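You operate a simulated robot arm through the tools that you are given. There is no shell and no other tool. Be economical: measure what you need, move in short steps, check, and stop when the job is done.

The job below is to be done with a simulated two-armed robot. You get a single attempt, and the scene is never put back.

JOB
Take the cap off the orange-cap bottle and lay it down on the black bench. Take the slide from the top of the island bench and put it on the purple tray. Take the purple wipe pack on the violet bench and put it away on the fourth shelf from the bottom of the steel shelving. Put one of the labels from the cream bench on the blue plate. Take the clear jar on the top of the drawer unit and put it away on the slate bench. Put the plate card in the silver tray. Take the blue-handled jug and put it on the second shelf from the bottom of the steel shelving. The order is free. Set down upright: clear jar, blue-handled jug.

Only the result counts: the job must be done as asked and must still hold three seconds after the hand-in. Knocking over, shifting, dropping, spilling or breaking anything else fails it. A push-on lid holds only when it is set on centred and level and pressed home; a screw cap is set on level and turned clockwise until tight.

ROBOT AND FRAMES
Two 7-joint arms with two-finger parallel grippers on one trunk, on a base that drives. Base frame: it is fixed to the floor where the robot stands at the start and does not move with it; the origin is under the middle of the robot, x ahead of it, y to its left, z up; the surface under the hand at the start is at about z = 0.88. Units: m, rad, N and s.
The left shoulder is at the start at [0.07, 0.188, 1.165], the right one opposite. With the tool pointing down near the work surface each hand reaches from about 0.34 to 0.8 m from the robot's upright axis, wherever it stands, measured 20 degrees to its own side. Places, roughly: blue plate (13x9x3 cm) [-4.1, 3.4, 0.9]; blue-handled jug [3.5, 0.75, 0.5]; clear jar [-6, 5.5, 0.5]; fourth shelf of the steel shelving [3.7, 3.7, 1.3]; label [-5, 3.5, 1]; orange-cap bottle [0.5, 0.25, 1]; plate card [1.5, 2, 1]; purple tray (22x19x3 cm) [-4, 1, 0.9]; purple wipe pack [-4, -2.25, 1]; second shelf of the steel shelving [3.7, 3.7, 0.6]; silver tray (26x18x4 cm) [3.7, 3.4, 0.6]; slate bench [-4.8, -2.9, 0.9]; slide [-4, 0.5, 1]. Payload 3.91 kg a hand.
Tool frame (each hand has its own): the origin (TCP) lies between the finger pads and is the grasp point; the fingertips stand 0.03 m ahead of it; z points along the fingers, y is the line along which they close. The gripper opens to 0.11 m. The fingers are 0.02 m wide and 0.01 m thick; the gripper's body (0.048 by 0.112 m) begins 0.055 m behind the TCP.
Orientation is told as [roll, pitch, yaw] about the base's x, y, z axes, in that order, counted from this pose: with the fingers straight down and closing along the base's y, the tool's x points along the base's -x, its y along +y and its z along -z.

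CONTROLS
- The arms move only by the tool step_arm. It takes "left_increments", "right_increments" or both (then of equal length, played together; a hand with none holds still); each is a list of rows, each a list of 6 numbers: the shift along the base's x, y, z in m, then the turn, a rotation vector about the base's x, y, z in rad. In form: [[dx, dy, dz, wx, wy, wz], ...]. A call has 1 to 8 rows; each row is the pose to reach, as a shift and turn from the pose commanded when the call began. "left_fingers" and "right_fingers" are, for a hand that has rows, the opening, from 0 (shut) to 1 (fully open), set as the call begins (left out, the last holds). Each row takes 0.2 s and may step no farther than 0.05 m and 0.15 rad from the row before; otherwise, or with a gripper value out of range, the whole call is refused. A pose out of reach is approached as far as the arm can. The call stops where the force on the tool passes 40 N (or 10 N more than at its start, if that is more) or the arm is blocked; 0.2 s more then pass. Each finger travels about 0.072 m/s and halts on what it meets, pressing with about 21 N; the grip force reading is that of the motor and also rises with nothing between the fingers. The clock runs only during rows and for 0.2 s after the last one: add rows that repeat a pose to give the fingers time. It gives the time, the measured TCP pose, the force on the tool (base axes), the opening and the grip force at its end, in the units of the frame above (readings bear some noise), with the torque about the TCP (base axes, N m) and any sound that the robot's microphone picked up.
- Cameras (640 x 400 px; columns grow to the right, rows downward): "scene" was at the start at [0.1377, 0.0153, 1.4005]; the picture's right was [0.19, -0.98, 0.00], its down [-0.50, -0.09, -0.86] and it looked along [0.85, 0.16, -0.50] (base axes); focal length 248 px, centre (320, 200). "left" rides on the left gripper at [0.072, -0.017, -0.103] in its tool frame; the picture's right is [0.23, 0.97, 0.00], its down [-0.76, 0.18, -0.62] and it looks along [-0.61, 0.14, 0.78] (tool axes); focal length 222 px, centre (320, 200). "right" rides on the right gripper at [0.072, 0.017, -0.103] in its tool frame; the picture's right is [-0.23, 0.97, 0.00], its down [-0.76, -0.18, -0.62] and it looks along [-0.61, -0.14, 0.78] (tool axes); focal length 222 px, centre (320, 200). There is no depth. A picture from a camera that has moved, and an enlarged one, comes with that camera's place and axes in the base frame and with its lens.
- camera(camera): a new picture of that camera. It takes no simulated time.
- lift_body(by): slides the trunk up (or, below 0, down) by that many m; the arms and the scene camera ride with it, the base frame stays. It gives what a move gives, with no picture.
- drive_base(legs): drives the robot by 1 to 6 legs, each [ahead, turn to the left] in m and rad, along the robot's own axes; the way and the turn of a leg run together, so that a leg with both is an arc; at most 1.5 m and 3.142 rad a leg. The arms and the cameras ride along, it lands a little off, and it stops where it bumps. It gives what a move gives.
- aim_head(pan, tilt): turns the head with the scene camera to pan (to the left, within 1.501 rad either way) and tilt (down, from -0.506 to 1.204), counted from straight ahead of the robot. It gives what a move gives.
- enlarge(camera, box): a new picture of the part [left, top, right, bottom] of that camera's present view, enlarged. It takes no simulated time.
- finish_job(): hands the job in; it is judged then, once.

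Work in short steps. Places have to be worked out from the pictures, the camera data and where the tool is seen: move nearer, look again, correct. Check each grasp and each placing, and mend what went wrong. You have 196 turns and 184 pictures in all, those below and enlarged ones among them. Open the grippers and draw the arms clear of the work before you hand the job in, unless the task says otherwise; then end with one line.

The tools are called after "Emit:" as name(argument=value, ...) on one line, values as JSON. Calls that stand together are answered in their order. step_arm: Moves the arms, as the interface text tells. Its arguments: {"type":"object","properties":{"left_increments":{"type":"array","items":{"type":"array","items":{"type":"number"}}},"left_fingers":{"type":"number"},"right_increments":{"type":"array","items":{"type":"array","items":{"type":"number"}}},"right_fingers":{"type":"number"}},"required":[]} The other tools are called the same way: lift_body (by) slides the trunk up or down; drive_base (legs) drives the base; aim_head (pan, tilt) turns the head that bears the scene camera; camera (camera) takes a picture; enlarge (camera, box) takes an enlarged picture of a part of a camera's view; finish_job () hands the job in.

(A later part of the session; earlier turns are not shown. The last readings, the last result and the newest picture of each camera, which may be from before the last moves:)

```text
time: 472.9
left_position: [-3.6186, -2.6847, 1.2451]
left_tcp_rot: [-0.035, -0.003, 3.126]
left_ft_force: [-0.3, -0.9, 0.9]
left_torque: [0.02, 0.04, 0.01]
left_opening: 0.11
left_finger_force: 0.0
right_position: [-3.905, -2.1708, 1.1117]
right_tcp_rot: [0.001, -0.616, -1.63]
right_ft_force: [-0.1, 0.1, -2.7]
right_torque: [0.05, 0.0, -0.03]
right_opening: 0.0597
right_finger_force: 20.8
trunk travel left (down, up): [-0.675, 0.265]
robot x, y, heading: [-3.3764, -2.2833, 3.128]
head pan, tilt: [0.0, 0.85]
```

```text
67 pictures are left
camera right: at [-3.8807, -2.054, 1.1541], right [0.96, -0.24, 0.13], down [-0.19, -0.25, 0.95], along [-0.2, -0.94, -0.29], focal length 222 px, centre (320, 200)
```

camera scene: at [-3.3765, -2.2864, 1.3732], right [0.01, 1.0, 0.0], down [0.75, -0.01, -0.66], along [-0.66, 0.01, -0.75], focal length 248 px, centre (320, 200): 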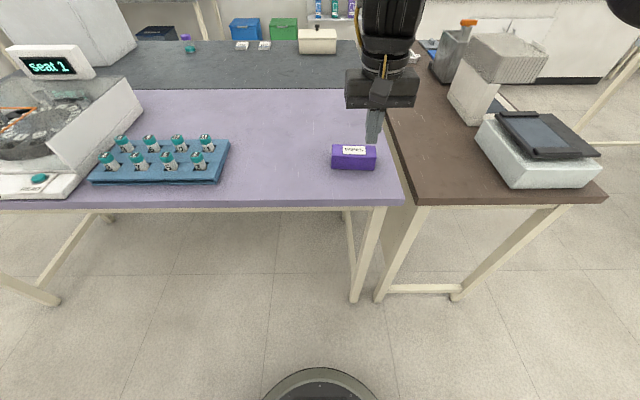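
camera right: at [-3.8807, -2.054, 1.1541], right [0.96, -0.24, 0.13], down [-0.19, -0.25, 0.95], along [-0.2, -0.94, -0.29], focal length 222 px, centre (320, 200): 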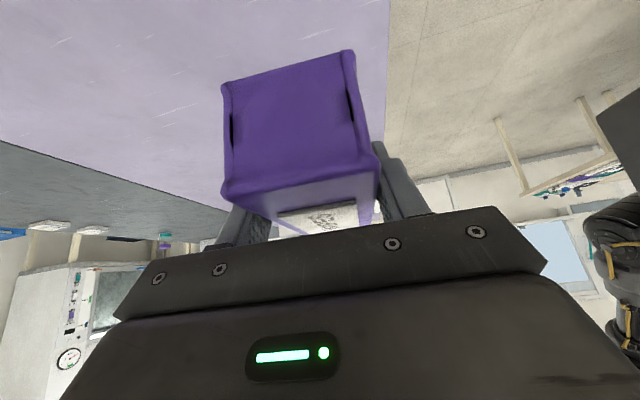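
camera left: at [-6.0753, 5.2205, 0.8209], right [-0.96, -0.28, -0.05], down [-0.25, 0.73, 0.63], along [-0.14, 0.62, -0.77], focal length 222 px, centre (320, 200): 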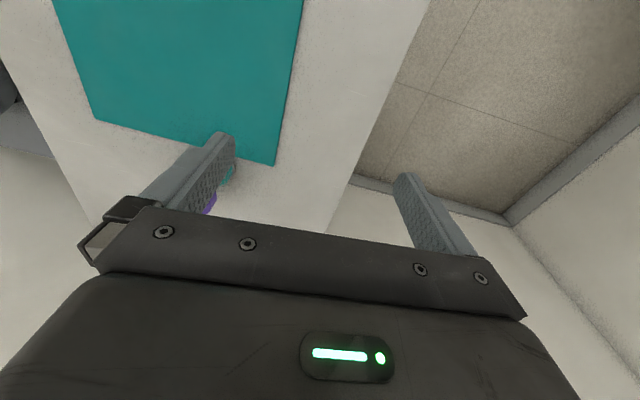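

Pack held firmly (60 mm). Swing the hand to point forward for travel.

Emit:
step_arm(right_increments=[[0.01, 0, 0.02, 0, 0, -0.14], [0.02, 0, 0.03, 0, 0, -0.28], [0.03, 0, 0.04, 0, 0, -0.42], [0.04, 0, 0.05, 0, 0, -0.56], [0.05, 0, 0.06, 0, 0, -0.7], [0.05, 0, 0.06, 0, 0, -0.84], [0.05, 0, 0.06, 0, 0, -0.98], [0.05, 0, 0.06, 0, 0, -1.12]])

Emit:
step_arm(right_increments=[[0, 0, 0, 0, 0, -0.13], [0, 0, 0, 0, 0, -0.26], [0, 0, 0, 0, 0, -0.39]])

Emit:
drive_base(legs=[[-0.17, 0], [0, -1.56], [1.3, 0], [0, -1.571], [1.5, 0], [1.5, 0]])

```text
time: 474.7
left_position: [-3.6208, -2.6848, 1.2455]
left_tcp_rot: [-0.036, 0.001, 3.126]
left_ft_force: [0.6, 0.6, 0.4]
left_torque: [-0.01, -0.02, 0.02]
left_opening: 0.1099
left_finger_force: 0.0
right_position: [-3.8578, -2.1704, 1.1744]
right_tcp_rot: [-0.002, -0.617, -2.752]
right_ft_force: [0.1, -0.1, -2.1]
right_torque: [0.02, -0.02, 0.0]
right_opening: 0.0601
right_finger_force: 21.5
trunk travel left (down, up): [-0.675, 0.265]
robot x, y, heading: [-3.3765, -2.2835, 3.13]
head pan, tilt: [0.0, 0.85]
```

```text
time: 475.5
left_position: [-3.6206, -2.6841, 1.2459]
left_tcp_rot: [-0.036, 0.001, 3.126]
left_ft_force: [-0.4, -0.4, 0.0]
left_torque: [0.02, -0.02, -0.03]
left_opening: 0.1099
left_finger_force: 0.1
right_position: [-3.937, -2.1443, 1.2123]
right_tcp_rot: [-0.004, -0.611, -3.133]
right_ft_force: [-1.0, -0.1, -2.5]
right_torque: [0.02, -0.01, -0.02]
right_opening: 0.0601
right_finger_force: 21.5
right hand out of reach, approached as far as the arm can: row 1, 2, 3
trunk travel left (down, up): [-0.675, 0.265]
robot x, y, heading: [-3.3755, -2.2871, 3.125]
head pan, tilt: [0.0, 0.85]
```

```text
time: 504.8
left_position: [0.0638, -0.5639, 1.2444]
left_tcp_rot: [-0.035, 0.0, -0.007]
left_ft_force: [-0.5, -0.5, 0.1]
left_torque: [0.02, 0.01, -0.03]
left_opening: 0.11
left_finger_force: 0.0
right_position: [0.3853, -1.1022, 1.2116]
right_tcp_rot: [-0.004, -0.611, 0.02]
right_ft_force: [-1.0, 0.0, -2.8]
right_torque: [-0.01, 0.06, -0.01]
right_opening: 0.0599
right_finger_force: 21.2
trunk travel left (down, up): [-0.675, 0.265]
robot x, y, heading: [-0.1769, -0.9643, -0.0]
head pan, tilt: [0.0, 0.85]
```

Hold is stable. Continue east along y ≈ -0.96 and look ahead.

Emit:
drive_base(legs=[[1.5, 0], [1.0, 0], [0, 1.0]])

Emit:
aim_head(pan=0.1, tilt=0.4)

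Emit:
camera(camera="scene")

```text
time: 519.4
left_position: [2.1159, -0.546, 1.2457]
left_tcp_rot: [-0.035, -0.001, 0.975]
left_ft_force: [0.4, -0.3, 0.3]
left_torque: [0.0, -0.03, -0.01]
left_opening: 0.1101
left_finger_force: 0.0
right_position: [2.7419, -0.5759, 1.2119]
right_tcp_rot: [-0.004, -0.61, 1.002]
right_ft_force: [-0.4, -0.2, -2.7]
right_torque: [-0.02, 0.0, 0.0]
right_opening: 0.0599
right_finger_force: 21.2
trunk travel left (down, up): [-0.675, 0.265]
robot x, y, heading: [2.3171, -0.9694, 0.981]
head pan, tilt: [0.0, 0.85]
```

```text
time: 520.3
left_position: [2.1156, -0.547, 1.2457]
left_tcp_rot: [-0.036, 0.0, 0.975]
left_ft_force: [-0.2, 0.2, 0.7]
left_torque: [-0.01, 0.0, 0.02]
left_opening: 0.1099
left_finger_force: 0.2
right_position: [2.7417, -0.5757, 1.2118]
right_tcp_rot: [-0.004, -0.611, 1.002]
right_ft_force: [0.5, 0.7, -2.6]
right_torque: [-0.05, 0.02, 0.01]
right_opening: 0.0599
right_finger_force: 20.9
trunk travel left (down, up): [-0.675, 0.265]
robot x, y, heading: [2.3169, -0.9725, 0.977]
head pan, tilt: [0.099, 0.4]
```

```text
66 pictures are left
camera scene: at [2.3868, -0.8471, 1.4122], right [0.88, -0.47, 0.0], down [-0.18, -0.34, -0.92], along [0.43, 0.81, -0.39], focal length 248 px, centre (320, 200)
```

scene: 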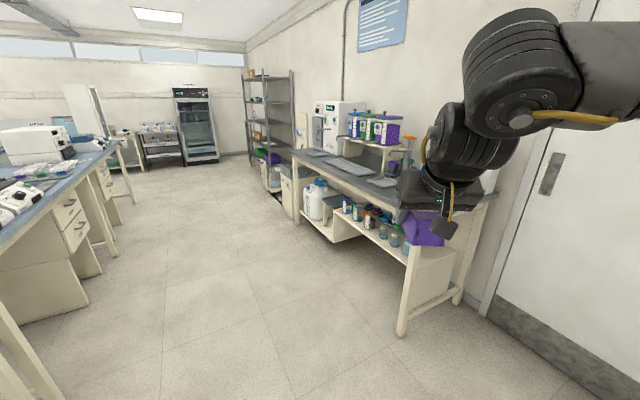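

Good view: jug on the low shelf of the east bench, steel shelving beyond. Drive up the aisle to the shelving and face it.

Emit:
drive_base(legs=[[0, 0.53], [1.5, 0], [1.5, 0], [1.5, 0], [0, -1.507]])

Emit:
lift_body(by=0.2)

Emit:
aim_head(pan=0.15, tilt=0.3)

Emit:
camera(camera="scene")

```text
time: 546.6
left_position: [2.7813, 3.8349, 1.245]
left_tcp_rot: [-0.034, 0.001, -0.016]
left_ft_force: [0.5, 0.6, -0.1]
left_torque: [0.02, 0.03, 0.0]
left_opening: 0.1102
left_finger_force: 0.1
right_position: [3.0992, 3.2952, 1.2123]
right_tcp_rot: [-0.004, -0.61, 0.011]
right_ft_force: [0.7, 0.3, -1.5]
right_torque: [0.0, 0.03, 0.04]
right_opening: 0.0598
right_finger_force: 20.9
trunk travel left (down, up): [-0.675, 0.265]
robot x, y, heading: [2.5342, 3.4356, -0.012]
head pan, tilt: [0.099, 0.4]
```

```text
time: 548.8
left_position: [2.7814, 3.8351, 1.4444]
left_tcp_rot: [-0.036, 0.0, -0.014]
left_ft_force: [-0.9, 0.0, 0.7]
left_torque: [-0.01, 0.0, -0.01]
left_opening: 0.1099
left_finger_force: 0.1
right_position: [3.0978, 3.2958, 1.4115]
right_tcp_rot: [-0.003, -0.611, 0.012]
right_ft_force: [-0.9, 0.5, -2.7]
right_torque: [0.03, 0.03, 0.02]
right_opening: 0.0598
right_finger_force: 21.3
trunk travel left (down, up): [-0.875, 0.065]
robot x, y, heading: [2.5395, 3.4356, -0.01]
head pan, tilt: [0.099, 0.4]
```

```text
time: 549.5
left_position: [2.7809, 3.8337, 1.4443]
left_tcp_rot: [-0.035, 0.001, -0.015]
left_ft_force: [1.5, 0.3, -0.6]
left_torque: [0.01, 0.02, -0.01]
left_opening: 0.1099
left_finger_force: 0.1
right_position: [3.0992, 3.2937, 1.4109]
right_tcp_rot: [-0.003, -0.609, 0.01]
right_ft_force: [-0.2, 0.6, -2.9]
right_torque: [0.04, 0.01, 0.04]
right_opening: 0.06
right_finger_force: 20.9
trunk travel left (down, up): [-0.875, 0.065]
robot x, y, heading: [2.5372, 3.437, -0.008]
head pan, tilt: [0.15, 0.3]
```

```text
65 pictures are left
camera scene: at [2.6795, 3.4457, 1.6214], right [0.14, -0.99, 0.0], down [-0.29, -0.04, -0.95], along [0.95, 0.13, -0.3], focal length 248 px, centre (320, 200)
```

scene: 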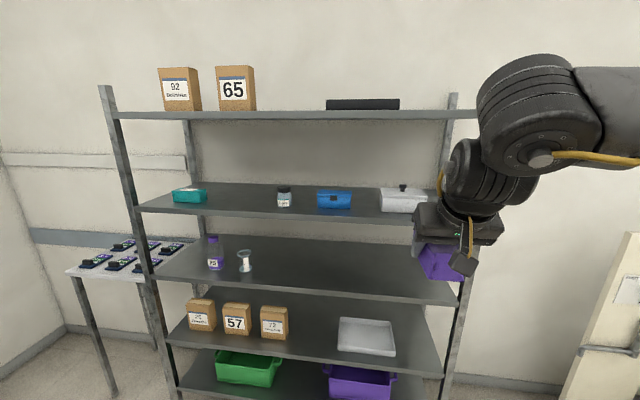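

Shelf 4 (from bottom) has a gap at y ≈ 3.92 between the teal box and the jar. Reposition the base in front of it, keeping the hand short of the shelf.

Emit:
drive_base(legs=[[0, 1.155], [0.64, 0], [0, -1.147]])

Emit:
lift_body(by=0.06)

Emit:
camera(camera="scene")

```text
time: 558.8
left_position: [3.0526, 4.4082, 1.4438]
left_tcp_rot: [-0.034, 0.0, -0.025]
left_ft_force: [-0.1, 0.5, 0.0]
left_torque: [0.0, 0.0, -0.01]
left_opening: 0.1101
left_finger_force: 0.0
right_position: [3.3658, 3.8651, 1.4121]
right_tcp_rot: [-0.003, -0.611, 0.002]
right_ft_force: [-0.2, -0.2, -3.1]
right_torque: [0.04, 0.01, -0.02]
right_opening: 0.0601
right_finger_force: 21.1
trunk travel left (down, up): [-0.875, 0.065]
robot x, y, heading: [2.8042, 4.0101, -0.018]
head pan, tilt: [0.15, 0.3]
```

```text
time: 559.8
left_position: [3.0534, 4.4078, 1.5061]
left_tcp_rot: [-0.034, -0.001, -0.025]
left_ft_force: [-0.3, -0.4, 0.2]
left_torque: [0.0, -0.03, -0.05]
left_opening: 0.1101
left_finger_force: 0.0
right_position: [3.3652, 3.8646, 1.472]
right_tcp_rot: [-0.002, -0.611, 0.001]
right_ft_force: [-0.1, 0.0, -2.6]
right_torque: [-0.02, 0.06, 0.0]
right_opening: 0.0599
right_finger_force: 21.1
trunk travel left (down, up): [-0.935, 0.005]
robot x, y, heading: [2.8058, 4.0096, -0.022]
head pan, tilt: [0.15, 0.3]
```

```text
64 pictures are left
camera scene: at [2.9469, 4.02, 1.6814], right [0.13, -0.99, 0.0], down [-0.29, -0.04, -0.96], along [0.95, 0.12, -0.3], focal length 248 px, centre (320, 200)
```

scene: 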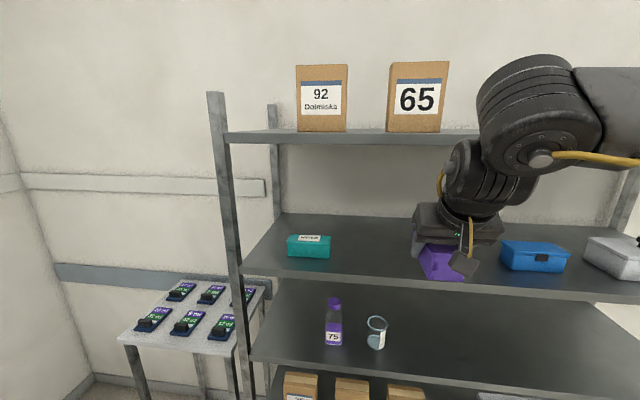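

Shelf 4 front edge ≈ x 3.51, z ≈ 1.286. Lower the pack to just above shelf level and shift to y ≈ 3.92 before entering.

Emit:
step_arm(right_increments=[[0, 0.015, -0.03, 0, 0, 0], [0, 0.03, -0.06, 0, 0, 0], [0, 0.045, -0.085, 0, 0, 0], [0, 0.055, -0.105, 0, 0, 0]])

Emit:
camera(camera="scene")

Emit:
camera(camera="right")

```text
time: 560.8
left_position: [3.0536, 4.4087, 1.5048]
left_tcp_rot: [-0.035, 0.002, -0.024]
left_ft_force: [0.4, -0.7, 0.2]
left_torque: [-0.02, 0.04, 0.0]
left_opening: 0.11
left_finger_force: 0.0
right_position: [3.4116, 3.9151, 1.3779]
right_tcp_rot: [-0.006, -0.607, 0.008]
right_ft_force: [0.1, -0.5, -2.0]
right_torque: [-0.02, 0.02, 0.02]
right_opening: 0.0601
right_finger_force: 20.9
right hand out of reach, approached as far as the arm can: row 1, 2, 3, 4
trunk travel left (down, up): [-0.935, 0.005]
robot x, y, heading: [2.8047, 4.0107, -0.018]
head pan, tilt: [0.15, 0.3]
```

```text
63 pictures are left
camera scene: at [2.9472, 4.021, 1.6814], right [0.13, -0.99, 0.0], down [-0.29, -0.04, -0.95], along [0.95, 0.12, -0.3], focal length 248 px, centre (320, 200)
```

scene: 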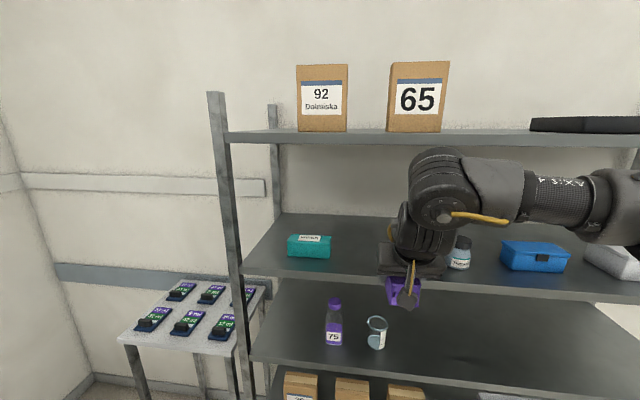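

```text
62 pictures are left
camera right: at [3.2922, 3.9298, 1.422], right [0.18, 0.98, 0.13], down [0.27, -0.17, 0.95], along [0.95, -0.14, -0.3], focal length 222 px, centre (320, 200)
```

right: 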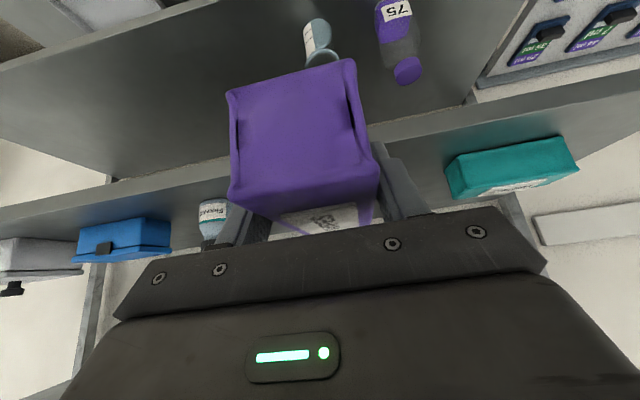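

Pack is aligned between the jar and teal box and above shelf level. Raise slightly and drive forward to insert.

Emit:
step_arm(right_increments=[[0, 0.003, 0.01, 0, 0, 0], [0, 0.005, 0.015, 0, 0, 0]])

Emit:
drive_base(legs=[[0.17, 0.018]])

Emit:
camera(camera="scene")

```text
time: 561.4
left_position: [3.0533, 4.4083, 1.5051]
left_tcp_rot: [-0.037, -0.001, -0.024]
left_ft_force: [-0.3, -0.1, 0.2]
left_torque: [-0.04, 0.01, 0.0]
left_opening: 0.1103
left_finger_force: 0.0
right_position: [3.4096, 3.9184, 1.3924]
right_tcp_rot: [-0.004, -0.611, 0.001]
right_ft_force: [-0.8, 0.1, -2.9]
right_torque: [0.04, 0.0, 0.0]
right_opening: 0.0599
right_finger_force: 21.5
trunk travel left (down, up): [-0.935, 0.005]
robot x, y, heading: [2.8048, 4.0125, -0.02]
head pan, tilt: [0.15, 0.3]
```

```text
time: 562.9
left_position: [3.2144, 4.4101, 1.5066]
left_tcp_rot: [-0.035, -0.003, -0.01]
left_ft_force: [-0.5, 1.3, -0.4]
left_torque: [-0.01, -0.02, -0.01]
left_opening: 0.1098
left_finger_force: 0.1
right_position: [3.5812, 3.9246, 1.3957]
right_tcp_rot: [-0.003, -0.614, 0.017]
right_ft_force: [0.0, 0.1, -1.8]
right_torque: [0.0, 0.02, 0.0]
right_opening: 0.0599
right_finger_force: 21.0
trunk travel left (down, up): [-0.935, 0.005]
robot x, y, heading: [2.9787, 4.0089, -0.003]
head pan, tilt: [0.15, 0.3]
```

```text
61 pictures are left
camera scene: at [3.1144, 4.0202, 1.682], right [0.14, -0.99, 0.0], down [-0.29, -0.04, -0.96], along [0.95, 0.14, -0.29], focal length 248 px, centre (320, 200)
```

scene: 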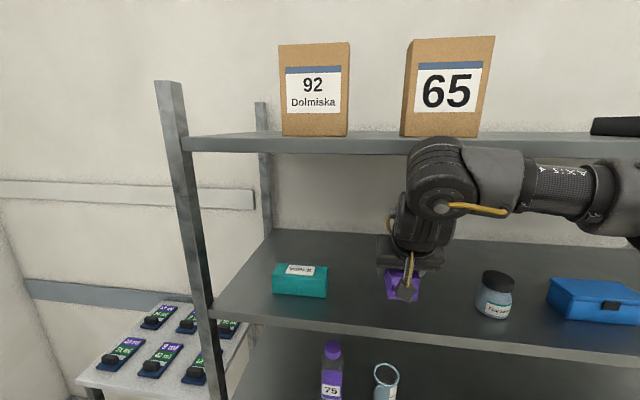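

Inside the shelf. Ease a bit deeper and lower to contact.

Emit:
step_arm(right_increments=[[0.012, 0, -0.01, 0, 0, 0], [0.025, 0, -0.02, 0, 0, 0], [0.03, 0, -0.03, 0, 0, 0], [0.03, 0, -0.04, 0, 0, 0], [0.03, 0, -0.05, 0, 0, 0], [0.03, 0, -0.058, 0, 0, 0]])

Emit:
enlarge(camera="scene", box=[340, 200, 500, 340])

```text
time: 564.3
left_position: [3.22, 4.4097, 1.5058]
left_tcp_rot: [-0.035, 0.001, -0.009]
left_ft_force: [0.1, 0.1, 0.0]
left_torque: [-0.01, -0.02, 0.0]
left_opening: 0.11
left_finger_force: 0.1
right_position: [3.6136, 3.925, 1.3353]
right_tcp_rot: [-0.003, -0.61, 0.019]
right_ft_force: [0.5, -0.5, -3.4]
right_torque: [0.0, 0.02, -0.04]
right_opening: 0.0598
right_finger_force: 21.2
trunk travel left (down, up): [-0.935, 0.005]
robot x, y, heading: [2.9783, 4.009, -0.003]
head pan, tilt: [0.15, 0.3]
```

```text
2.86 times, centred on (420, 270) of scene
camera zoom: at [3.1193, 4.0203, 1.6815], right [0.14, -0.99, 0.0], down [-0.29, -0.04, -0.96], along [0.95, 0.14, -0.3], focal length 710 px, centre (34, 0)
```

zoom: 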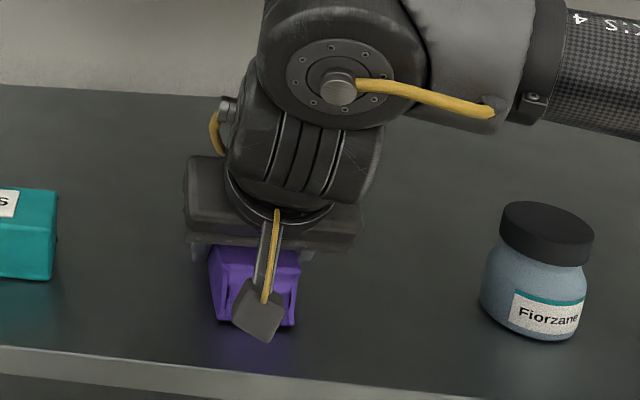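

Not yet touching. Lower further.

Emit:
step_arm(right_increments=[[0, 0, -0.006, 0, 0, 0], [0, 0, -0.012, 0, 0, 0], [0, 0, -0.018, 0, 0, 0], [0, 0, -0.024, 0, 0, 0]])

```text
time: 565.0
left_position: [3.2165, 4.4097, 1.5063]
left_tcp_rot: [-0.035, -0.003, -0.011]
left_ft_force: [0.6, -0.3, -0.6]
left_torque: [-0.03, 0.01, -0.02]
left_opening: 0.1101
left_finger_force: 0.0
right_position: [3.6146, 3.9246, 1.3303]
right_tcp_rot: [0.003, -0.63, 0.015]
right_ft_force: [-9.3, 0.4, 21.1]
right_torque: [-0.91, 0.31, -0.27]
right_opening: 0.0599
right_finger_force: 21.1
trunk travel left (down, up): [-0.935, 0.005]
robot x, y, heading: [2.9755, 4.0088, -0.006]
head pan, tilt: [0.15, 0.3]
stopped in row 3 (right hand): the force on the tool passed its limit at 46 N (the readings are from after the stop); the commanded pose is now the measured one
```

Contact. Release and withdraw back out of the shelf.

Emit:
step_arm(right_increments=[[0, 0, 0.002, 0, 0, 0], [0, 0, 0.002, 0, 0, 0], [0, 0, 0.002, 0, 0, 0], [-0.02, 0, 0.025, 0, 0, 0], [-0.05, 0, 0.05, 0, 0, 0], [-0.09, 0, 0.06, 0, 0, 0], [-0.13, 0, 0.06, 0, 0, 0], [-0.17, 0, 0.06, 0, 0, 0]], right_fingers=0.85)

Emit:
drive_base(legs=[[-0.3, 0]])

Emit:
camera(camera="scene")

```text
time: 566.8
left_position: [3.218, 4.4093, 1.5064]
left_tcp_rot: [-0.036, -0.004, -0.012]
left_ft_force: [0.7, -0.2, 0.2]
left_torque: [0.04, -0.02, -0.02]
left_opening: 0.1101
left_finger_force: 0.0
right_position: [3.5727, 3.9013, 1.415]
right_tcp_rot: [0.001, -0.622, 0.015]
right_ft_force: [-0.1, 0.8, 0.3]
right_torque: [0.01, -0.01, 0.0]
right_opening: 0.0937
right_finger_force: 0.0
right hand out of reach, approached as far as the arm can: row 5, 6, 7, 8
trunk travel left (down, up): [-0.935, 0.005]
robot x, y, heading: [2.9773, 4.0064, -0.011]
head pan, tilt: [0.15, 0.3]
```

```text
time: 568.9
left_position: [2.9204, 4.4114, 1.505]
left_tcp_rot: [-0.035, 0.002, -0.009]
left_ft_force: [-0.1, -0.6, 0.0]
left_torque: [0.0, -0.01, 0.0]
left_opening: 0.1099
left_finger_force: 0.0
right_position: [3.2753, 3.9041, 1.4131]
right_tcp_rot: [-0.002, -0.62, 0.017]
right_ft_force: [0.5, 0.3, 0.0]
right_torque: [0.02, 0.02, 0.0]
right_opening: 0.0934
right_finger_force: 0.1
trunk travel left (down, up): [-0.935, 0.005]
robot x, y, heading: [2.6748, 4.0102, -0.009]
head pan, tilt: [0.15, 0.3]
```

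```text
59 pictures are left
camera scene: at [2.8205, 4.0216, 1.6812], right [0.15, -0.99, 0.0], down [-0.29, -0.04, -0.95], along [0.94, 0.14, -0.3], focal length 248 px, centre (320, 200)
```

scene: 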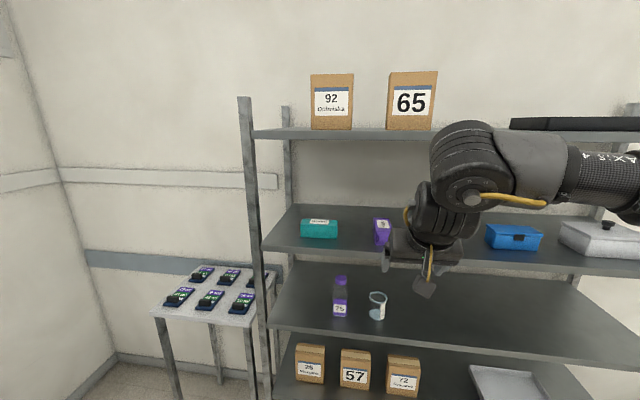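

Wipe pack is on the fourth shelf. Untilt the right hand, then go to the blue bench for the plate card.

Emit:
step_arm(right_increments=[[-0.02, 0, 0, 0, 0.13, 0], [-0.05, 0, 0, 0, 0.26, 0], [-0.08, 0, 0, 0, 0.39, 0], [-0.11, -0.01, 0, 0, 0.52, 0], [-0.14, -0.02, 0, 0, 0.62, 0]])

Emit:
drive_base(legs=[[0, -1.562], [1.0, 0], [1.0, 0], [0, -1.571], [0.3, 0]])

Emit:
aim_head(pan=0, tilt=0.7)

Emit:
camera(camera="scene")

```text
time: 570.1
left_position: [2.9182, 4.4057, 1.5053]
left_tcp_rot: [-0.031, -0.001, -0.012]
left_ft_force: [0.6, -0.1, -0.4]
left_torque: [0.01, 0.02, 0.01]
left_opening: 0.1103
left_finger_force: 0.0
right_position: [3.1479, 4.0136, 1.4326]
right_tcp_rot: [0.035, -0.004, 0.026]
right_ft_force: [0.5, -0.6, 0.1]
right_torque: [0.06, 0.01, -0.01]
right_opening: 0.0934
right_finger_force: 0.0
right hand out of reach, approached as far as the arm can: row 3, 4, 5
trunk travel left (down, up): [-0.935, 0.005]
robot x, y, heading: [2.677, 4.0099, -0.008]
head pan, tilt: [0.15, 0.3]
```

```text
time: 589.3
left_position: [2.1984, 1.5816, 1.5055]
left_tcp_rot: [-0.035, -0.002, -3.119]
left_ft_force: [-0.1, -0.2, 0.0]
left_torque: [0.05, 0.03, 0.01]
left_opening: 0.1102
left_finger_force: 0.0
right_position: [1.9554, 1.9647, 1.4339]
right_tcp_rot: [0.03, -0.009, -3.079]
right_ft_force: [0.1, 0.1, -0.3]
right_torque: [-0.01, 0.02, 0.01]
right_opening: 0.0934
right_finger_force: 0.0
trunk travel left (down, up): [-0.935, 0.005]
robot x, y, heading: [2.4252, 1.9896, -3.113]
head pan, tilt: [0.15, 0.3]
```

```text
time: 590.1
left_position: [2.1938, 1.5825, 1.5058]
left_tcp_rot: [-0.035, 0.0, -3.119]
left_ft_force: [-0.8, 0.2, -0.2]
left_torque: [0.02, -0.06, 0.04]
left_opening: 0.1102
left_finger_force: 0.0
right_position: [1.9517, 1.9643, 1.432]
right_tcp_rot: [0.029, -0.006, -3.08]
right_ft_force: [0.0, 0.3, 0.5]
right_torque: [-0.02, 0.0, 0.02]
right_opening: 0.0935
right_finger_force: 0.1
trunk travel left (down, up): [-0.935, 0.005]
robot x, y, heading: [2.4252, 1.9899, -3.114]
head pan, tilt: [0.0, 0.7]
```

```text
58 pictures are left
camera scene: at [2.2863, 1.9842, 1.6454], right [-0.03, 1.0, 0.0], down [0.64, 0.02, -0.76], along [-0.76, -0.02, -0.64], focal length 248 px, centre (320, 200)
```

scene: 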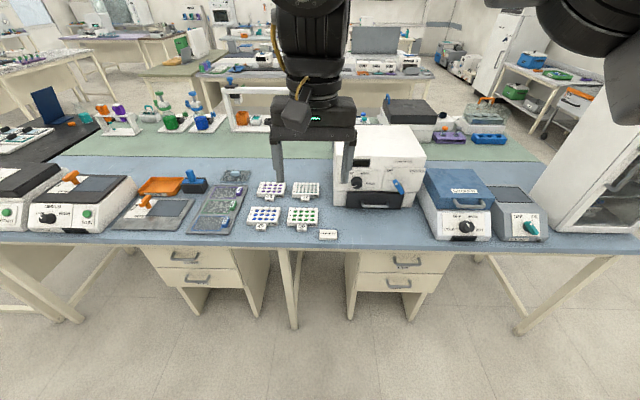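

A small card lies at about (1.6, 2.0). Zoom.

Emit:
enlarge(camera="scene", box=[240, 170, 368, 250])

```text
5.00 times, centred on (304, 210) of scene
camera zoom: at [2.2863, 1.9842, 1.6454], right [-0.03, 1.0, 0.0], down [0.64, 0.02, -0.76], along [-0.76, -0.02, -0.64], focal length 1242 px, centre (400, 150)
```

zoom: 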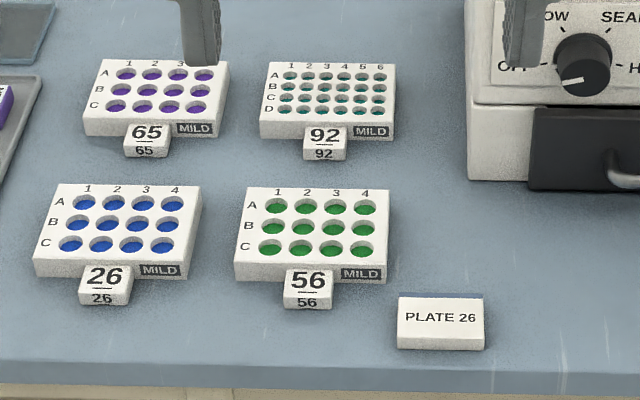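

Card "PLATE 26" (7 × 4.3 cm, flat) at (1.603, 2.0). Approach, lower the trunk, and tilt the right hand forward so the same pose works inside the shelf.

Emit:
drive_base(legs=[[0.29, 0]])

Emit:
lift_body(by=-0.26)

Emit:
step_arm(right_increments=[[0.01, 0.005, 0, -0.009, 0.15, 0], [0.02, 0.01, -0.01, -0.018, 0.3, 0], [0.03, 0.02, -0.02, -0.028, 0.45, 0], [0.04, 0.03, -0.04, -0.037, 0.6, 0], [0.05, 0.035, -0.06, -0.046, 0.749, 0], [0.05, 0.035, -0.09, -0.046, 0.749, 0]], right_fingers=1)

Emit:
camera(camera="right")

```text
time: 592.1
left_position: [1.9135, 1.5703, 1.506]
left_tcp_rot: [-0.036, -0.003, -3.113]
left_ft_force: [0.3, 0.2, 0.1]
left_torque: [0.02, 0.06, 0.01]
left_opening: 0.1099
left_finger_force: 0.1
right_position: [1.6682, 1.9523, 1.4338]
right_tcp_rot: [0.03, -0.01, -3.069]
right_ft_force: [0.2, -0.5, 0.9]
right_torque: [0.01, 0.05, 0.02]
right_opening: 0.0937
right_finger_force: 0.1
trunk travel left (down, up): [-0.935, 0.005]
robot x, y, heading: [2.1346, 1.9812, -3.105]
head pan, tilt: [0.0, 0.7]
```

```text
time: 594.8
left_position: [1.9118, 1.5709, 1.2448]
left_tcp_rot: [-0.035, -0.002, -3.112]
left_ft_force: [0.0, 0.3, 0.2]
left_torque: [0.02, 0.0, 0.01]
left_opening: 0.1099
left_finger_force: 0.0
right_position: [1.6664, 1.9526, 1.1734]
right_tcp_rot: [0.03, -0.007, -3.069]
right_ft_force: [-1.4, 0.1, 0.7]
right_torque: [0.01, 0.0, -0.01]
right_opening: 0.0935
right_finger_force: 0.1
trunk travel left (down, up): [-0.675, 0.265]
robot x, y, heading: [2.1364, 1.9822, -3.109]
head pan, tilt: [0.0, 0.7]
```

```text
time: 596.2
left_position: [1.9113, 1.5739, 1.2461]
left_tcp_rot: [-0.031, -0.003, -3.113]
left_ft_force: [-0.1, 0.6, 0.4]
left_torque: [0.0, 0.01, 0.0]
left_opening: 0.1102
left_finger_force: 0.2
right_position: [1.5243, 1.9947, 1.1784]
right_tcp_rot: [0.022, -0.756, -3.069]
right_ft_force: [0.3, 0.2, 0.2]
right_torque: [-0.01, 0.04, 0.0]
right_opening: 0.1097
right_finger_force: 0.0
right hand out of reach, approached as far as the arm can: row 1, 2, 3, 4, 5, 6
trunk travel left (down, up): [-0.675, 0.265]
robot x, y, heading: [2.1329, 1.9833, -3.107]
head pan, tilt: [0.0, 0.7]
```

```text
56 pictures are left
camera right: at [1.6479, 1.9888, 1.2048], right [-0.08, -0.98, 0.17], down [-0.14, 0.18, 0.97], along [-0.99, 0.05, -0.15], focal length 222 px, centre (320, 200)
```

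right: 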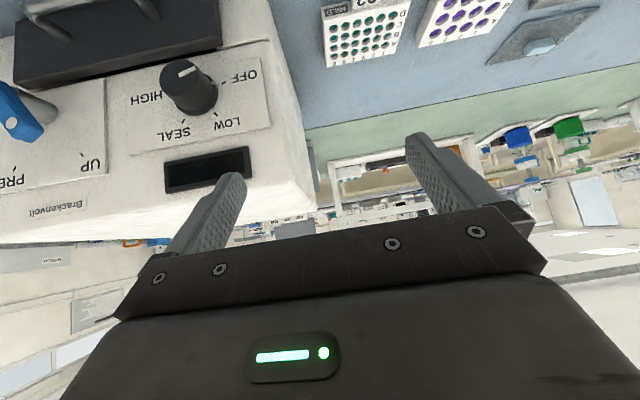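

The tilted hand needs more distance. Back the base 0.12, then lower toward the card.

Emit:
drive_base(legs=[[-0.14, 0]])

Emit:
step_arm(right_increments=[[0, 0, -0.04, 0, 0, 0], [0, 0, -0.08, 0, 0, 0], [0, 0, -0.12, 0, 0, 0], [0, 0.0, -0.16, 0, 0, 0]])

Emit:
camera(camera="right")

```text
time: 597.5
left_position: [2.0472, 1.5747, 1.2448]
left_tcp_rot: [-0.034, 0.001, -3.11]
left_ft_force: [-0.1, 0.0, -0.5]
left_torque: [0.01, -0.04, 0.04]
left_opening: 0.1098
left_finger_force: 0.1
right_position: [1.6601, 1.9954, 1.178]
right_tcp_rot: [0.021, -0.754, -3.062]
right_ft_force: [0.3, 0.1, 1.1]
right_torque: [-0.05, 0.0, -0.03]
right_opening: 0.1102
right_finger_force: 0.1
trunk travel left (down, up): [-0.675, 0.265]
robot x, y, heading: [2.2737, 1.9866, -3.108]
head pan, tilt: [0.0, 0.7]
```

```text
time: 598.5
left_position: [2.0466, 1.5773, 1.246]
left_tcp_rot: [-0.035, -0.002, -3.112]
left_ft_force: [-1.4, -0.1, 0.1]
left_torque: [0.01, 0.0, 0.02]
left_opening: 0.11
left_finger_force: 0.0
right_position: [1.6418, 1.9966, 1.0168]
right_tcp_rot: [0.02, -0.751, -3.061]
right_ft_force: [-0.3, 0.5, -0.7]
right_torque: [0.01, 0.02, 0.02]
right_opening: 0.1099
right_finger_force: 0.1
right hand out of reach, approached as far as the arm can: row 1, 2, 3, 4
trunk travel left (down, up): [-0.675, 0.265]
robot x, y, heading: [2.2718, 1.9875, -3.108]
head pan, tilt: [0.0, 0.7]
```

```text
55 pictures are left
camera right: at [1.7667, 1.9911, 1.0435], right [-0.07, -0.98, 0.17], down [-0.15, 0.18, 0.97], along [-0.99, 0.05, -0.16], focal length 222 px, centre (320, 200)
```

right: 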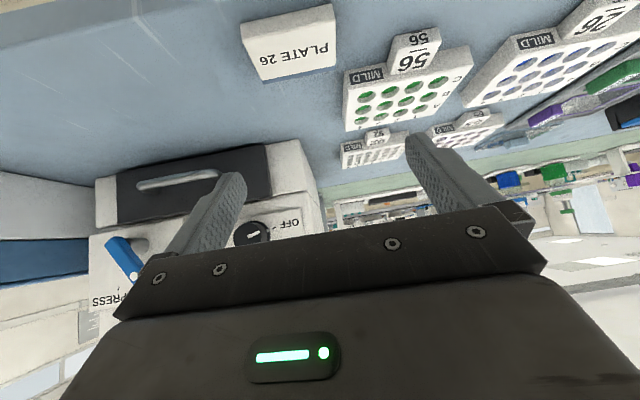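

Card at (1.614, 2.000). Narrow the opening a bit and descend so the fingertips straddle it.

Emit:
step_arm(right_increments=[[0, 0.003, -0.03, 0, 0, 0], [-0.004, 0.004, -0.06, 0, 0, 0], [-0.008, 0.004, -0.09, 0, 0, 0], [-0.012, 0.004, -0.107, 0, 0, 0]], right_fingers=0.84)

Emit:
camera(camera="right")

```text
time: 599.5
left_position: [2.0492, 1.5746, 1.2445]
left_tcp_rot: [-0.036, 0.0, -3.114]
left_ft_force: [0.3, 0.2, 0.2]
left_torque: [-0.02, -0.03, 0.02]
left_opening: 0.1104
left_finger_force: 0.1
right_position: [1.6307, 2.0012, 0.91]
right_tcp_rot: [0.019, -0.756, -3.064]
right_ft_force: [-0.6, -0.2, 0.7]
right_torque: [0.0, 0.01, 0.02]
right_opening: 0.0923
right_finger_force: 0.0
trunk travel left (down, up): [-0.675, 0.265]
robot x, y, heading: [2.2763, 1.9836, -3.108]
head pan, tilt: [0.0, 0.7]
```

```text
54 pictures are left
camera right: at [1.7569, 1.9949, 0.9359], right [-0.08, -0.98, 0.17], down [-0.14, 0.18, 0.97], along [-0.99, 0.05, -0.16], focal length 222 px, centre (320, 200)
```

right: 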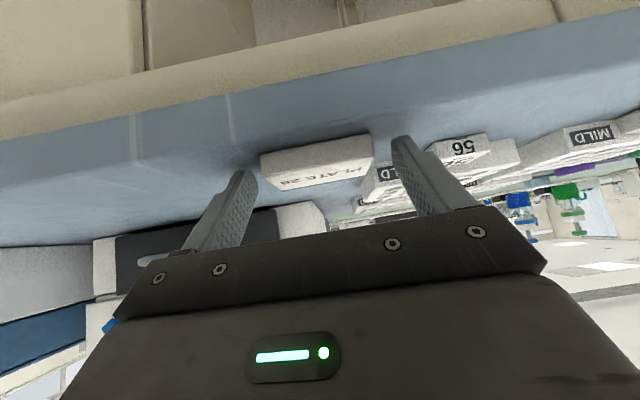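

Card is between the fingertips. Close.

Emit:
step_arm(right_increments=[[-0.003, 0, -0.004, 0, 0, 0], [-0.003, 0, -0.004, 0, 0, 0], [-0.003, 0, -0.004, 0, 0, 0]], right_fingers=0)

Emit:
step_arm(right_increments=[[0, 0, 0.02, 0, 0, 0], [0, 0, 0.04, 0, 0, 0]])

Emit:
camera(camera="right")

```text
time: 600.3
left_position: [2.0501, 1.575, 1.2457]
left_tcp_rot: [-0.034, -0.003, -3.11]
left_ft_force: [-0.4, -0.5, -0.8]
left_torque: [0.05, 0.01, -0.01]
left_opening: 0.1102
left_finger_force: 0.0
right_position: [1.6308, 2.0019, 0.9091]
right_tcp_rot: [0.02, -0.761, -3.065]
right_ft_force: [0.8, 3.9, 17.3]
right_torque: [0.77, 0.23, -0.03]
right_opening: 0.071
right_finger_force: 21.3
trunk travel left (down, up): [-0.675, 0.265]
robot x, y, heading: [2.2688, 1.9892, -3.107]
head pan, tilt: [0.0, 0.7]
```

```text
time: 600.9
left_position: [2.0508, 1.5752, 1.2455]
left_tcp_rot: [-0.035, -0.002, -3.113]
left_ft_force: [0.2, -0.2, -0.3]
left_torque: [-0.01, 0.06, 0.02]
left_opening: 0.11
left_finger_force: 0.1
right_position: [1.6299, 2.0023, 0.947]
right_tcp_rot: [0.019, -0.756, -3.063]
right_ft_force: [0.0, -0.3, -0.4]
right_torque: [0.02, -0.03, 0.0]
right_opening: 0.0709
right_finger_force: 21.6
trunk travel left (down, up): [-0.675, 0.265]
robot x, y, heading: [2.2708, 1.9873, -3.107]
head pan, tilt: [0.0, 0.7]
```

```text
53 pictures are left
camera right: at [1.7545, 1.996, 0.9723], right [-0.08, -0.98, 0.17], down [-0.14, 0.18, 0.97], along [-0.99, 0.05, -0.16], focal length 222 px, centre (320, 200)
```

right: 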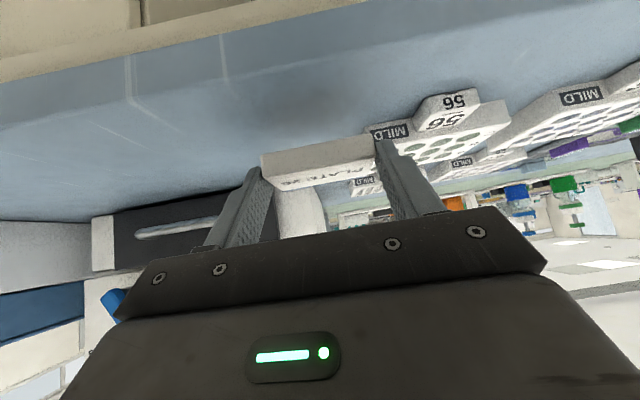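

Card lifted cleanly. Raise it, drive to the shelving in front of the silver tray.

Emit:
step_arm(right_increments=[[0, 0, 0.04, 0, 0, 0], [0, 0, 0.08, 0, 0, 0], [0, 0, 0.12, 0, 0, 0]])

Emit:
drive_base(legs=[[-0.35, 0], [0, -1.605], [1.46, 0], [0, -1.571]])

Emit:
aim_head(pan=-0.05, tilt=0.7)

Emit:
camera(camera="scene")

```text
time: 601.7
left_position: [2.0494, 1.5751, 1.2452]
left_tcp_rot: [-0.033, -0.004, -3.114]
left_ft_force: [0.0, -0.2, 1.1]
left_torque: [0.01, -0.01, -0.02]
left_opening: 0.1101
left_finger_force: 0.0
right_position: [1.6276, 2.0016, 1.0684]
right_tcp_rot: [0.02, -0.756, -3.063]
right_ft_force: [-0.3, -0.2, -0.8]
right_torque: [-0.01, -0.04, -0.01]
right_opening: 0.071
right_finger_force: 21.3
trunk travel left (down, up): [-0.675, 0.265]
robot x, y, heading: [2.2781, 1.9868, -3.109]
head pan, tilt: [0.0, 0.7]
```

```text
time: 618.8
left_position: [2.8505, 3.9203, 1.2442]
left_tcp_rot: [-0.036, -0.002, 0.018]
left_ft_force: [-0.4, 0.1, -0.5]
left_torque: [-0.02, -0.03, 0.0]
left_opening: 0.11
left_finger_force: 0.1
right_position: [3.2663, 3.4891, 1.0683]
right_tcp_rot: [0.018, -0.755, 0.067]
right_ft_force: [-0.7, 0.3, -1.1]
right_torque: [0.01, 0.0, 0.01]
right_opening: 0.0695
right_finger_force: 21.3
trunk travel left (down, up): [-0.675, 0.265]
robot x, y, heading: [2.6199, 3.5141, 0.021]
head pan, tilt: [0.0, 0.7]
```

```text
time: 619.4
left_position: [2.8506, 3.9201, 1.2447]
left_tcp_rot: [-0.034, -0.003, 0.017]
left_ft_force: [-0.2, -0.6, -0.5]
left_torque: [0.0, 0.02, 0.0]
left_opening: 0.1099
left_finger_force: 0.0
right_position: [3.2671, 3.4896, 1.0677]
right_tcp_rot: [0.02, -0.757, 0.066]
right_ft_force: [-0.3, 0.7, -1.4]
right_torque: [0.01, -0.01, 0.02]
right_opening: 0.0698
right_finger_force: 20.7
trunk travel left (down, up): [-0.675, 0.265]
robot x, y, heading: [2.6234, 3.5121, 0.028]
head pan, tilt: [-0.051, 0.7]
```

```text
52 pictures are left
camera scene: at [2.7538, 3.5099, 1.3854], right [-0.03, -1.0, 0.0], down [-0.64, 0.02, -0.76], along [0.76, -0.02, -0.64], focal length 248 px, centre (320, 200)
```

scene: 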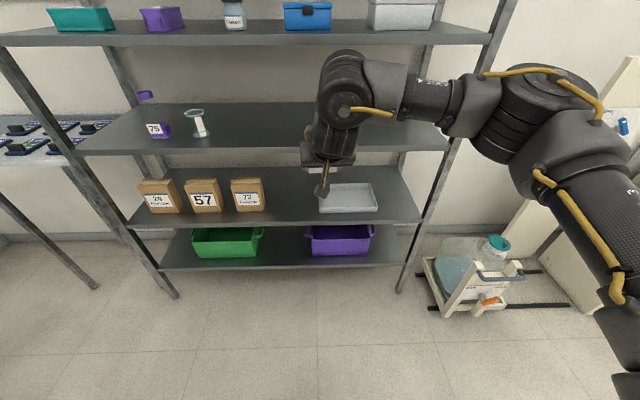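

Tray centre ≈ (3.68, 3.354) on shelf 2. Lower the trunk while still outside, and align laterally.

Emit:
lift_body(by=-0.3)

Emit:
step_arm(right_increments=[[0, -0.04, 0, 0, 0, 0], [0.01, -0.08, -0.01, 0, 0, -0.02], [0.02, -0.115, -0.02, 0, 0, -0.04], [0.03, -0.14, -0.03, 0, 0, -0.06]])

Emit:
camera(camera="scene")

```text
time: 622.4
left_position: [2.8515, 3.9211, 0.9455]
left_tcp_rot: [-0.032, 0.0, 0.018]
left_ft_force: [-0.4, -1.2, 0.7]
left_torque: [0.0, 0.0, -0.02]
left_opening: 0.1099
left_finger_force: 0.1
right_position: [3.2667, 3.4886, 0.7676]
right_tcp_rot: [0.021, -0.757, 0.067]
right_ft_force: [-0.8, 0.2, -0.6]
right_torque: [0.05, 0.04, -0.04]
right_opening: 0.0693
right_finger_force: 20.9
trunk travel left (down, up): [-0.375, 0.565]
robot x, y, heading: [2.6188, 3.514, 0.019]
head pan, tilt: [-0.051, 0.7]
```

```text
time: 623.4
left_position: [2.8508, 3.9202, 0.9457]
left_tcp_rot: [-0.036, -0.001, 0.017]
left_ft_force: [0.9, 0.5, -0.5]
left_torque: [-0.01, -0.02, 0.0]
left_opening: 0.11
left_finger_force: 0.0
right_position: [3.2968, 3.3474, 0.7377]
right_tcp_rot: [0.018, -0.753, 0.007]
right_ft_force: [-1.1, -0.6, -0.5]
right_torque: [0.0, 0.02, 0.0]
right_opening: 0.0695
right_finger_force: 21.0
trunk travel left (down, up): [-0.375, 0.565]
robot x, y, heading: [2.6233, 3.5129, 0.023]
head pan, tilt: [-0.051, 0.7]
```

```text
51 pictures are left
camera scene: at [2.754, 3.5093, 1.0854], right [-0.03, -1.0, 0.0], down [-0.64, 0.02, -0.76], along [0.76, -0.02, -0.64], focal length 248 px, centre (320, 200)
```

scene: 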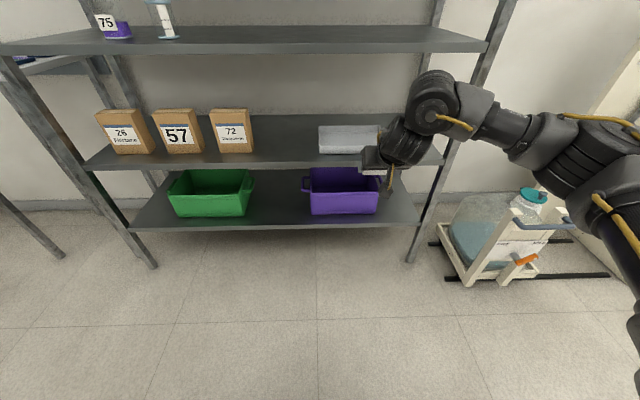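

Clear. Lower to z ≈ 0.695, then drive forward so the card goes in over the tray.

Emit:
step_arm(right_increments=[[0, 0.008, -0.02, 0, 0, 0], [0, 0.015, -0.042, 0, 0, 0]])

Emit:
drive_base(legs=[[0.28, -0.01]])

Emit:
camera(camera="scene")

Emit:
camera(camera="right")

```text
time: 624.0
left_position: [2.8497, 3.9211, 0.9451]
left_tcp_rot: [-0.035, 0.0, 0.016]
left_ft_force: [-1.1, 0.2, 0.4]
left_torque: [-0.02, -0.01, 0.0]
left_opening: 0.1099
left_finger_force: 0.1
right_position: [3.2969, 3.3641, 0.6976]
right_tcp_rot: [0.02, -0.755, 0.006]
right_ft_force: [0.3, -0.8, -0.7]
right_torque: [-0.01, 0.01, 0.0]
right_opening: 0.0696
right_finger_force: 21.1
trunk travel left (down, up): [-0.375, 0.565]
robot x, y, heading: [2.6218, 3.5131, 0.027]
head pan, tilt: [-0.051, 0.7]
```

```text
time: 626.0
left_position: [3.1399, 3.9205, 0.9452]
left_tcp_rot: [-0.036, 0.0, 0.002]
left_ft_force: [0.8, -0.2, -0.1]
left_torque: [0.01, -0.02, -0.04]
left_opening: 0.1099
left_finger_force: 0.1
right_position: [3.5757, 3.3584, 0.696]
right_tcp_rot: [0.019, -0.756, -0.01]
right_ft_force: [0.0, -0.6, 0.0]
right_torque: [0.0, 0.03, 0.02]
right_opening: 0.0695
right_finger_force: 21.4
trunk travel left (down, up): [-0.375, 0.565]
robot x, y, heading: [2.9015, 3.5203, 0.01]
head pan, tilt: [-0.051, 0.7]
```

```text
50 pictures are left
camera scene: at [3.0368, 3.5117, 1.0853], right [-0.04, -1.0, 0.0], down [-0.64, 0.03, -0.76], along [0.76, -0.03, -0.64], focal length 248 px, centre (320, 200)
```

scene: 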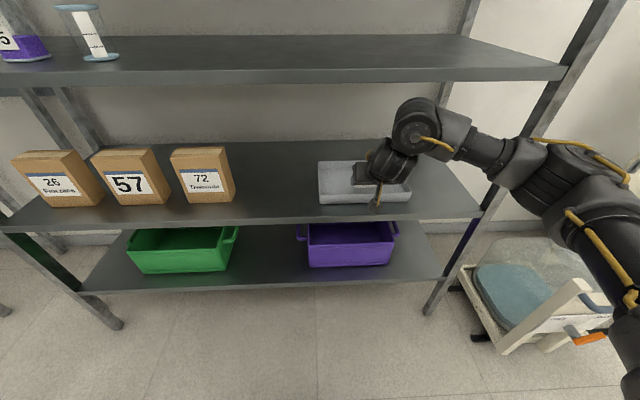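

```text
49 pictures are left
camera right: at [3.4531, 3.3724, 0.7219], right [0.16, 0.97, 0.17], down [0.13, -0.19, 0.97], along [0.98, -0.14, -0.16], focal length 222 px, centre (320, 200)
```

right: 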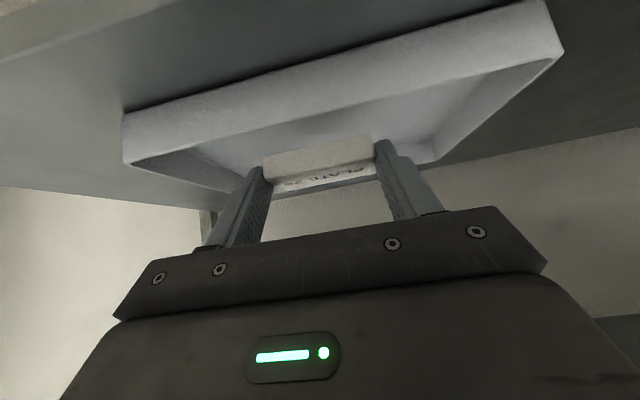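

Card is over the tray's front wall. Move 6 cm deeper, then lower to the tray floor.

Emit:
step_arm(right_increments=[[0.03, 0.002, 0, 0, 0, 0], [0.06, 0.004, 0, 0, 0, 0], [0.062, 0.004, -0.015, 0, 0, 0], [0.062, 0.004, -0.03, 0, 0, 0], [0.062, 0.004, -0.04, 0, 0, 0], [0.062, 0.004, -0.05, 0, 0, 0]])

Emit:
camera(camera="right")

```text
time: 627.4
left_position: [3.1368, 3.9221, 0.9467]
left_tcp_rot: [-0.036, -0.005, 0.003]
left_ft_force: [0.5, 0.7, -0.8]
left_torque: [0.0, 0.02, -0.02]
left_opening: 0.11
left_finger_force: 0.0
right_position: [3.6378, 3.3606, 0.6542]
right_tcp_rot: [0.022, -0.766, -0.013]
right_ft_force: [5.0, -1.0, 23.2]
right_torque: [-0.83, -0.39, 0.25]
right_opening: 0.0693
right_finger_force: 20.8
trunk travel left (down, up): [-0.375, 0.565]
robot x, y, heading: [2.9032, 3.5155, 0.005]
head pan, tilt: [-0.051, 0.7]
```

```text
48 pictures are left
camera right: at [3.515, 3.377, 0.6784], right [0.16, 0.97, 0.17], down [0.12, -0.19, 0.97], along [0.98, -0.14, -0.15], focal length 222 px, centre (320, 200)
```

right: 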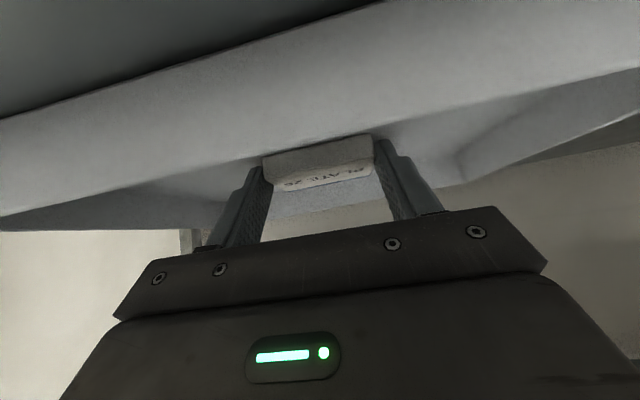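

Contact made inside the tray. Release the card and withdraw up and back.

Emit:
step_arm(right_increments=[[0, 0, 0.0, 0, 0, 0], [0, 0, 0.0, 0, 0, 0], [0, 0, 0.001, 0, 0, 0], [-0.01, 0, 0.02, 0, 0, 0], [-0.03, 0, 0.04, 0, 0, 0], [-0.06, 0, 0.05, 0, 0, 0]], right_fingers=0.9)

Emit:
drive_base(legs=[[-0.4, 0]])

Emit:
camera(camera="scene")

```text
time: 628.8
left_position: [3.1391, 3.921, 0.9457]
left_tcp_rot: [-0.035, -0.002, 0.001]
left_ft_force: [1.3, 0.3, -0.5]
left_torque: [0.0, -0.02, 0.02]
left_opening: 0.1099
left_finger_force: 0.1
right_position: [3.5764, 3.3602, 0.6963]
right_tcp_rot: [0.017, -0.751, -0.011]
right_ft_force: [-0.1, 0.8, -0.8]
right_torque: [0.01, 0.0, 0.0]
right_opening: 0.0989
right_finger_force: 0.1
trunk travel left (down, up): [-0.375, 0.565]
robot x, y, heading: [2.9035, 3.5184, 0.006]
head pan, tilt: [-0.051, 0.7]
```

```text
time: 631.2
left_position: [2.7394, 3.9183, 0.9447]
left_tcp_rot: [-0.035, -0.002, 0.002]
left_ft_force: [0.3, 0.3, 0.3]
left_torque: [0.02, 0.01, -0.02]
left_opening: 0.1098
left_finger_force: 0.1
right_position: [3.1801, 3.3606, 0.6975]
right_tcp_rot: [0.02, -0.758, -0.008]
right_ft_force: [-0.7, -0.1, 0.9]
right_torque: [0.0, -0.01, -0.02]
right_opening: 0.0991
right_finger_force: 0.1
trunk travel left (down, up): [-0.375, 0.565]
robot x, y, heading: [2.5042, 3.514, 0.011]
head pan, tilt: [-0.051, 0.7]
```

```text
47 pictures are left
camera scene: at [2.6375, 3.509, 1.0855], right [-0.04, -1.0, 0.0], down [-0.64, 0.03, -0.77], along [0.76, -0.03, -0.64], focal length 248 px, centre (320, 200)
```

scene: 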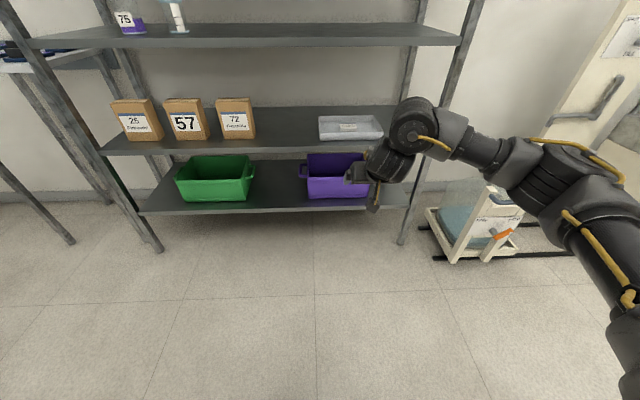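

Card lies in the silver tray. Now the jug: drive down the aisle to y ≈ 0.8 and face the east bench.

Emit:
drive_base(legs=[[0, -1.58], [1.4, 0], [1.3, 0], [0, 1.571]])

Emit:
camera(camera="scene")

```text
time: 652.0
left_position: [2.7225, 1.2428, 0.9454]
left_tcp_rot: [-0.034, -0.002, 0.012]
left_ft_force: [0.3, -0.4, 0.5]
left_torque: [-0.03, -0.03, -0.04]
left_opening: 0.11
left_finger_force: 0.1
right_position: [3.1661, 0.6896, 0.6972]
right_tcp_rot: [0.019, -0.755, 0.001]
right_ft_force: [-0.1, 0.3, 0.3]
right_torque: [0.0, -0.03, -0.01]
right_opening: 0.0987
right_finger_force: 0.1
trunk travel left (down, up): [-0.375, 0.565]
robot x, y, heading: [2.4843, 0.8385, 0.022]
head pan, tilt: [-0.051, 0.7]
```

```text
46 pictures are left
camera scene: at [2.6224, 0.8326, 1.0854], right [-0.03, -1.0, 0.0], down [-0.64, 0.02, -0.76], along [0.76, -0.03, -0.64], focal length 248 px, centre (320, 200)
```

scene: 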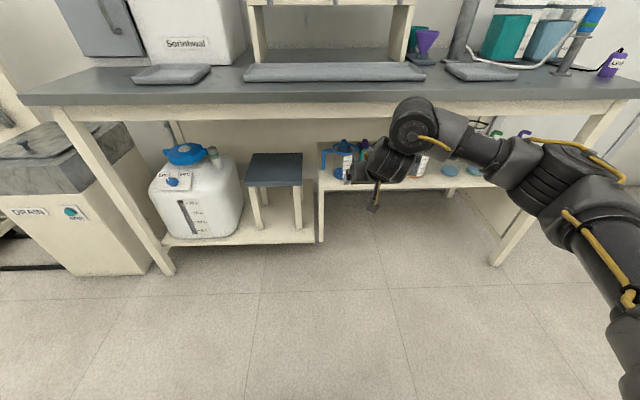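

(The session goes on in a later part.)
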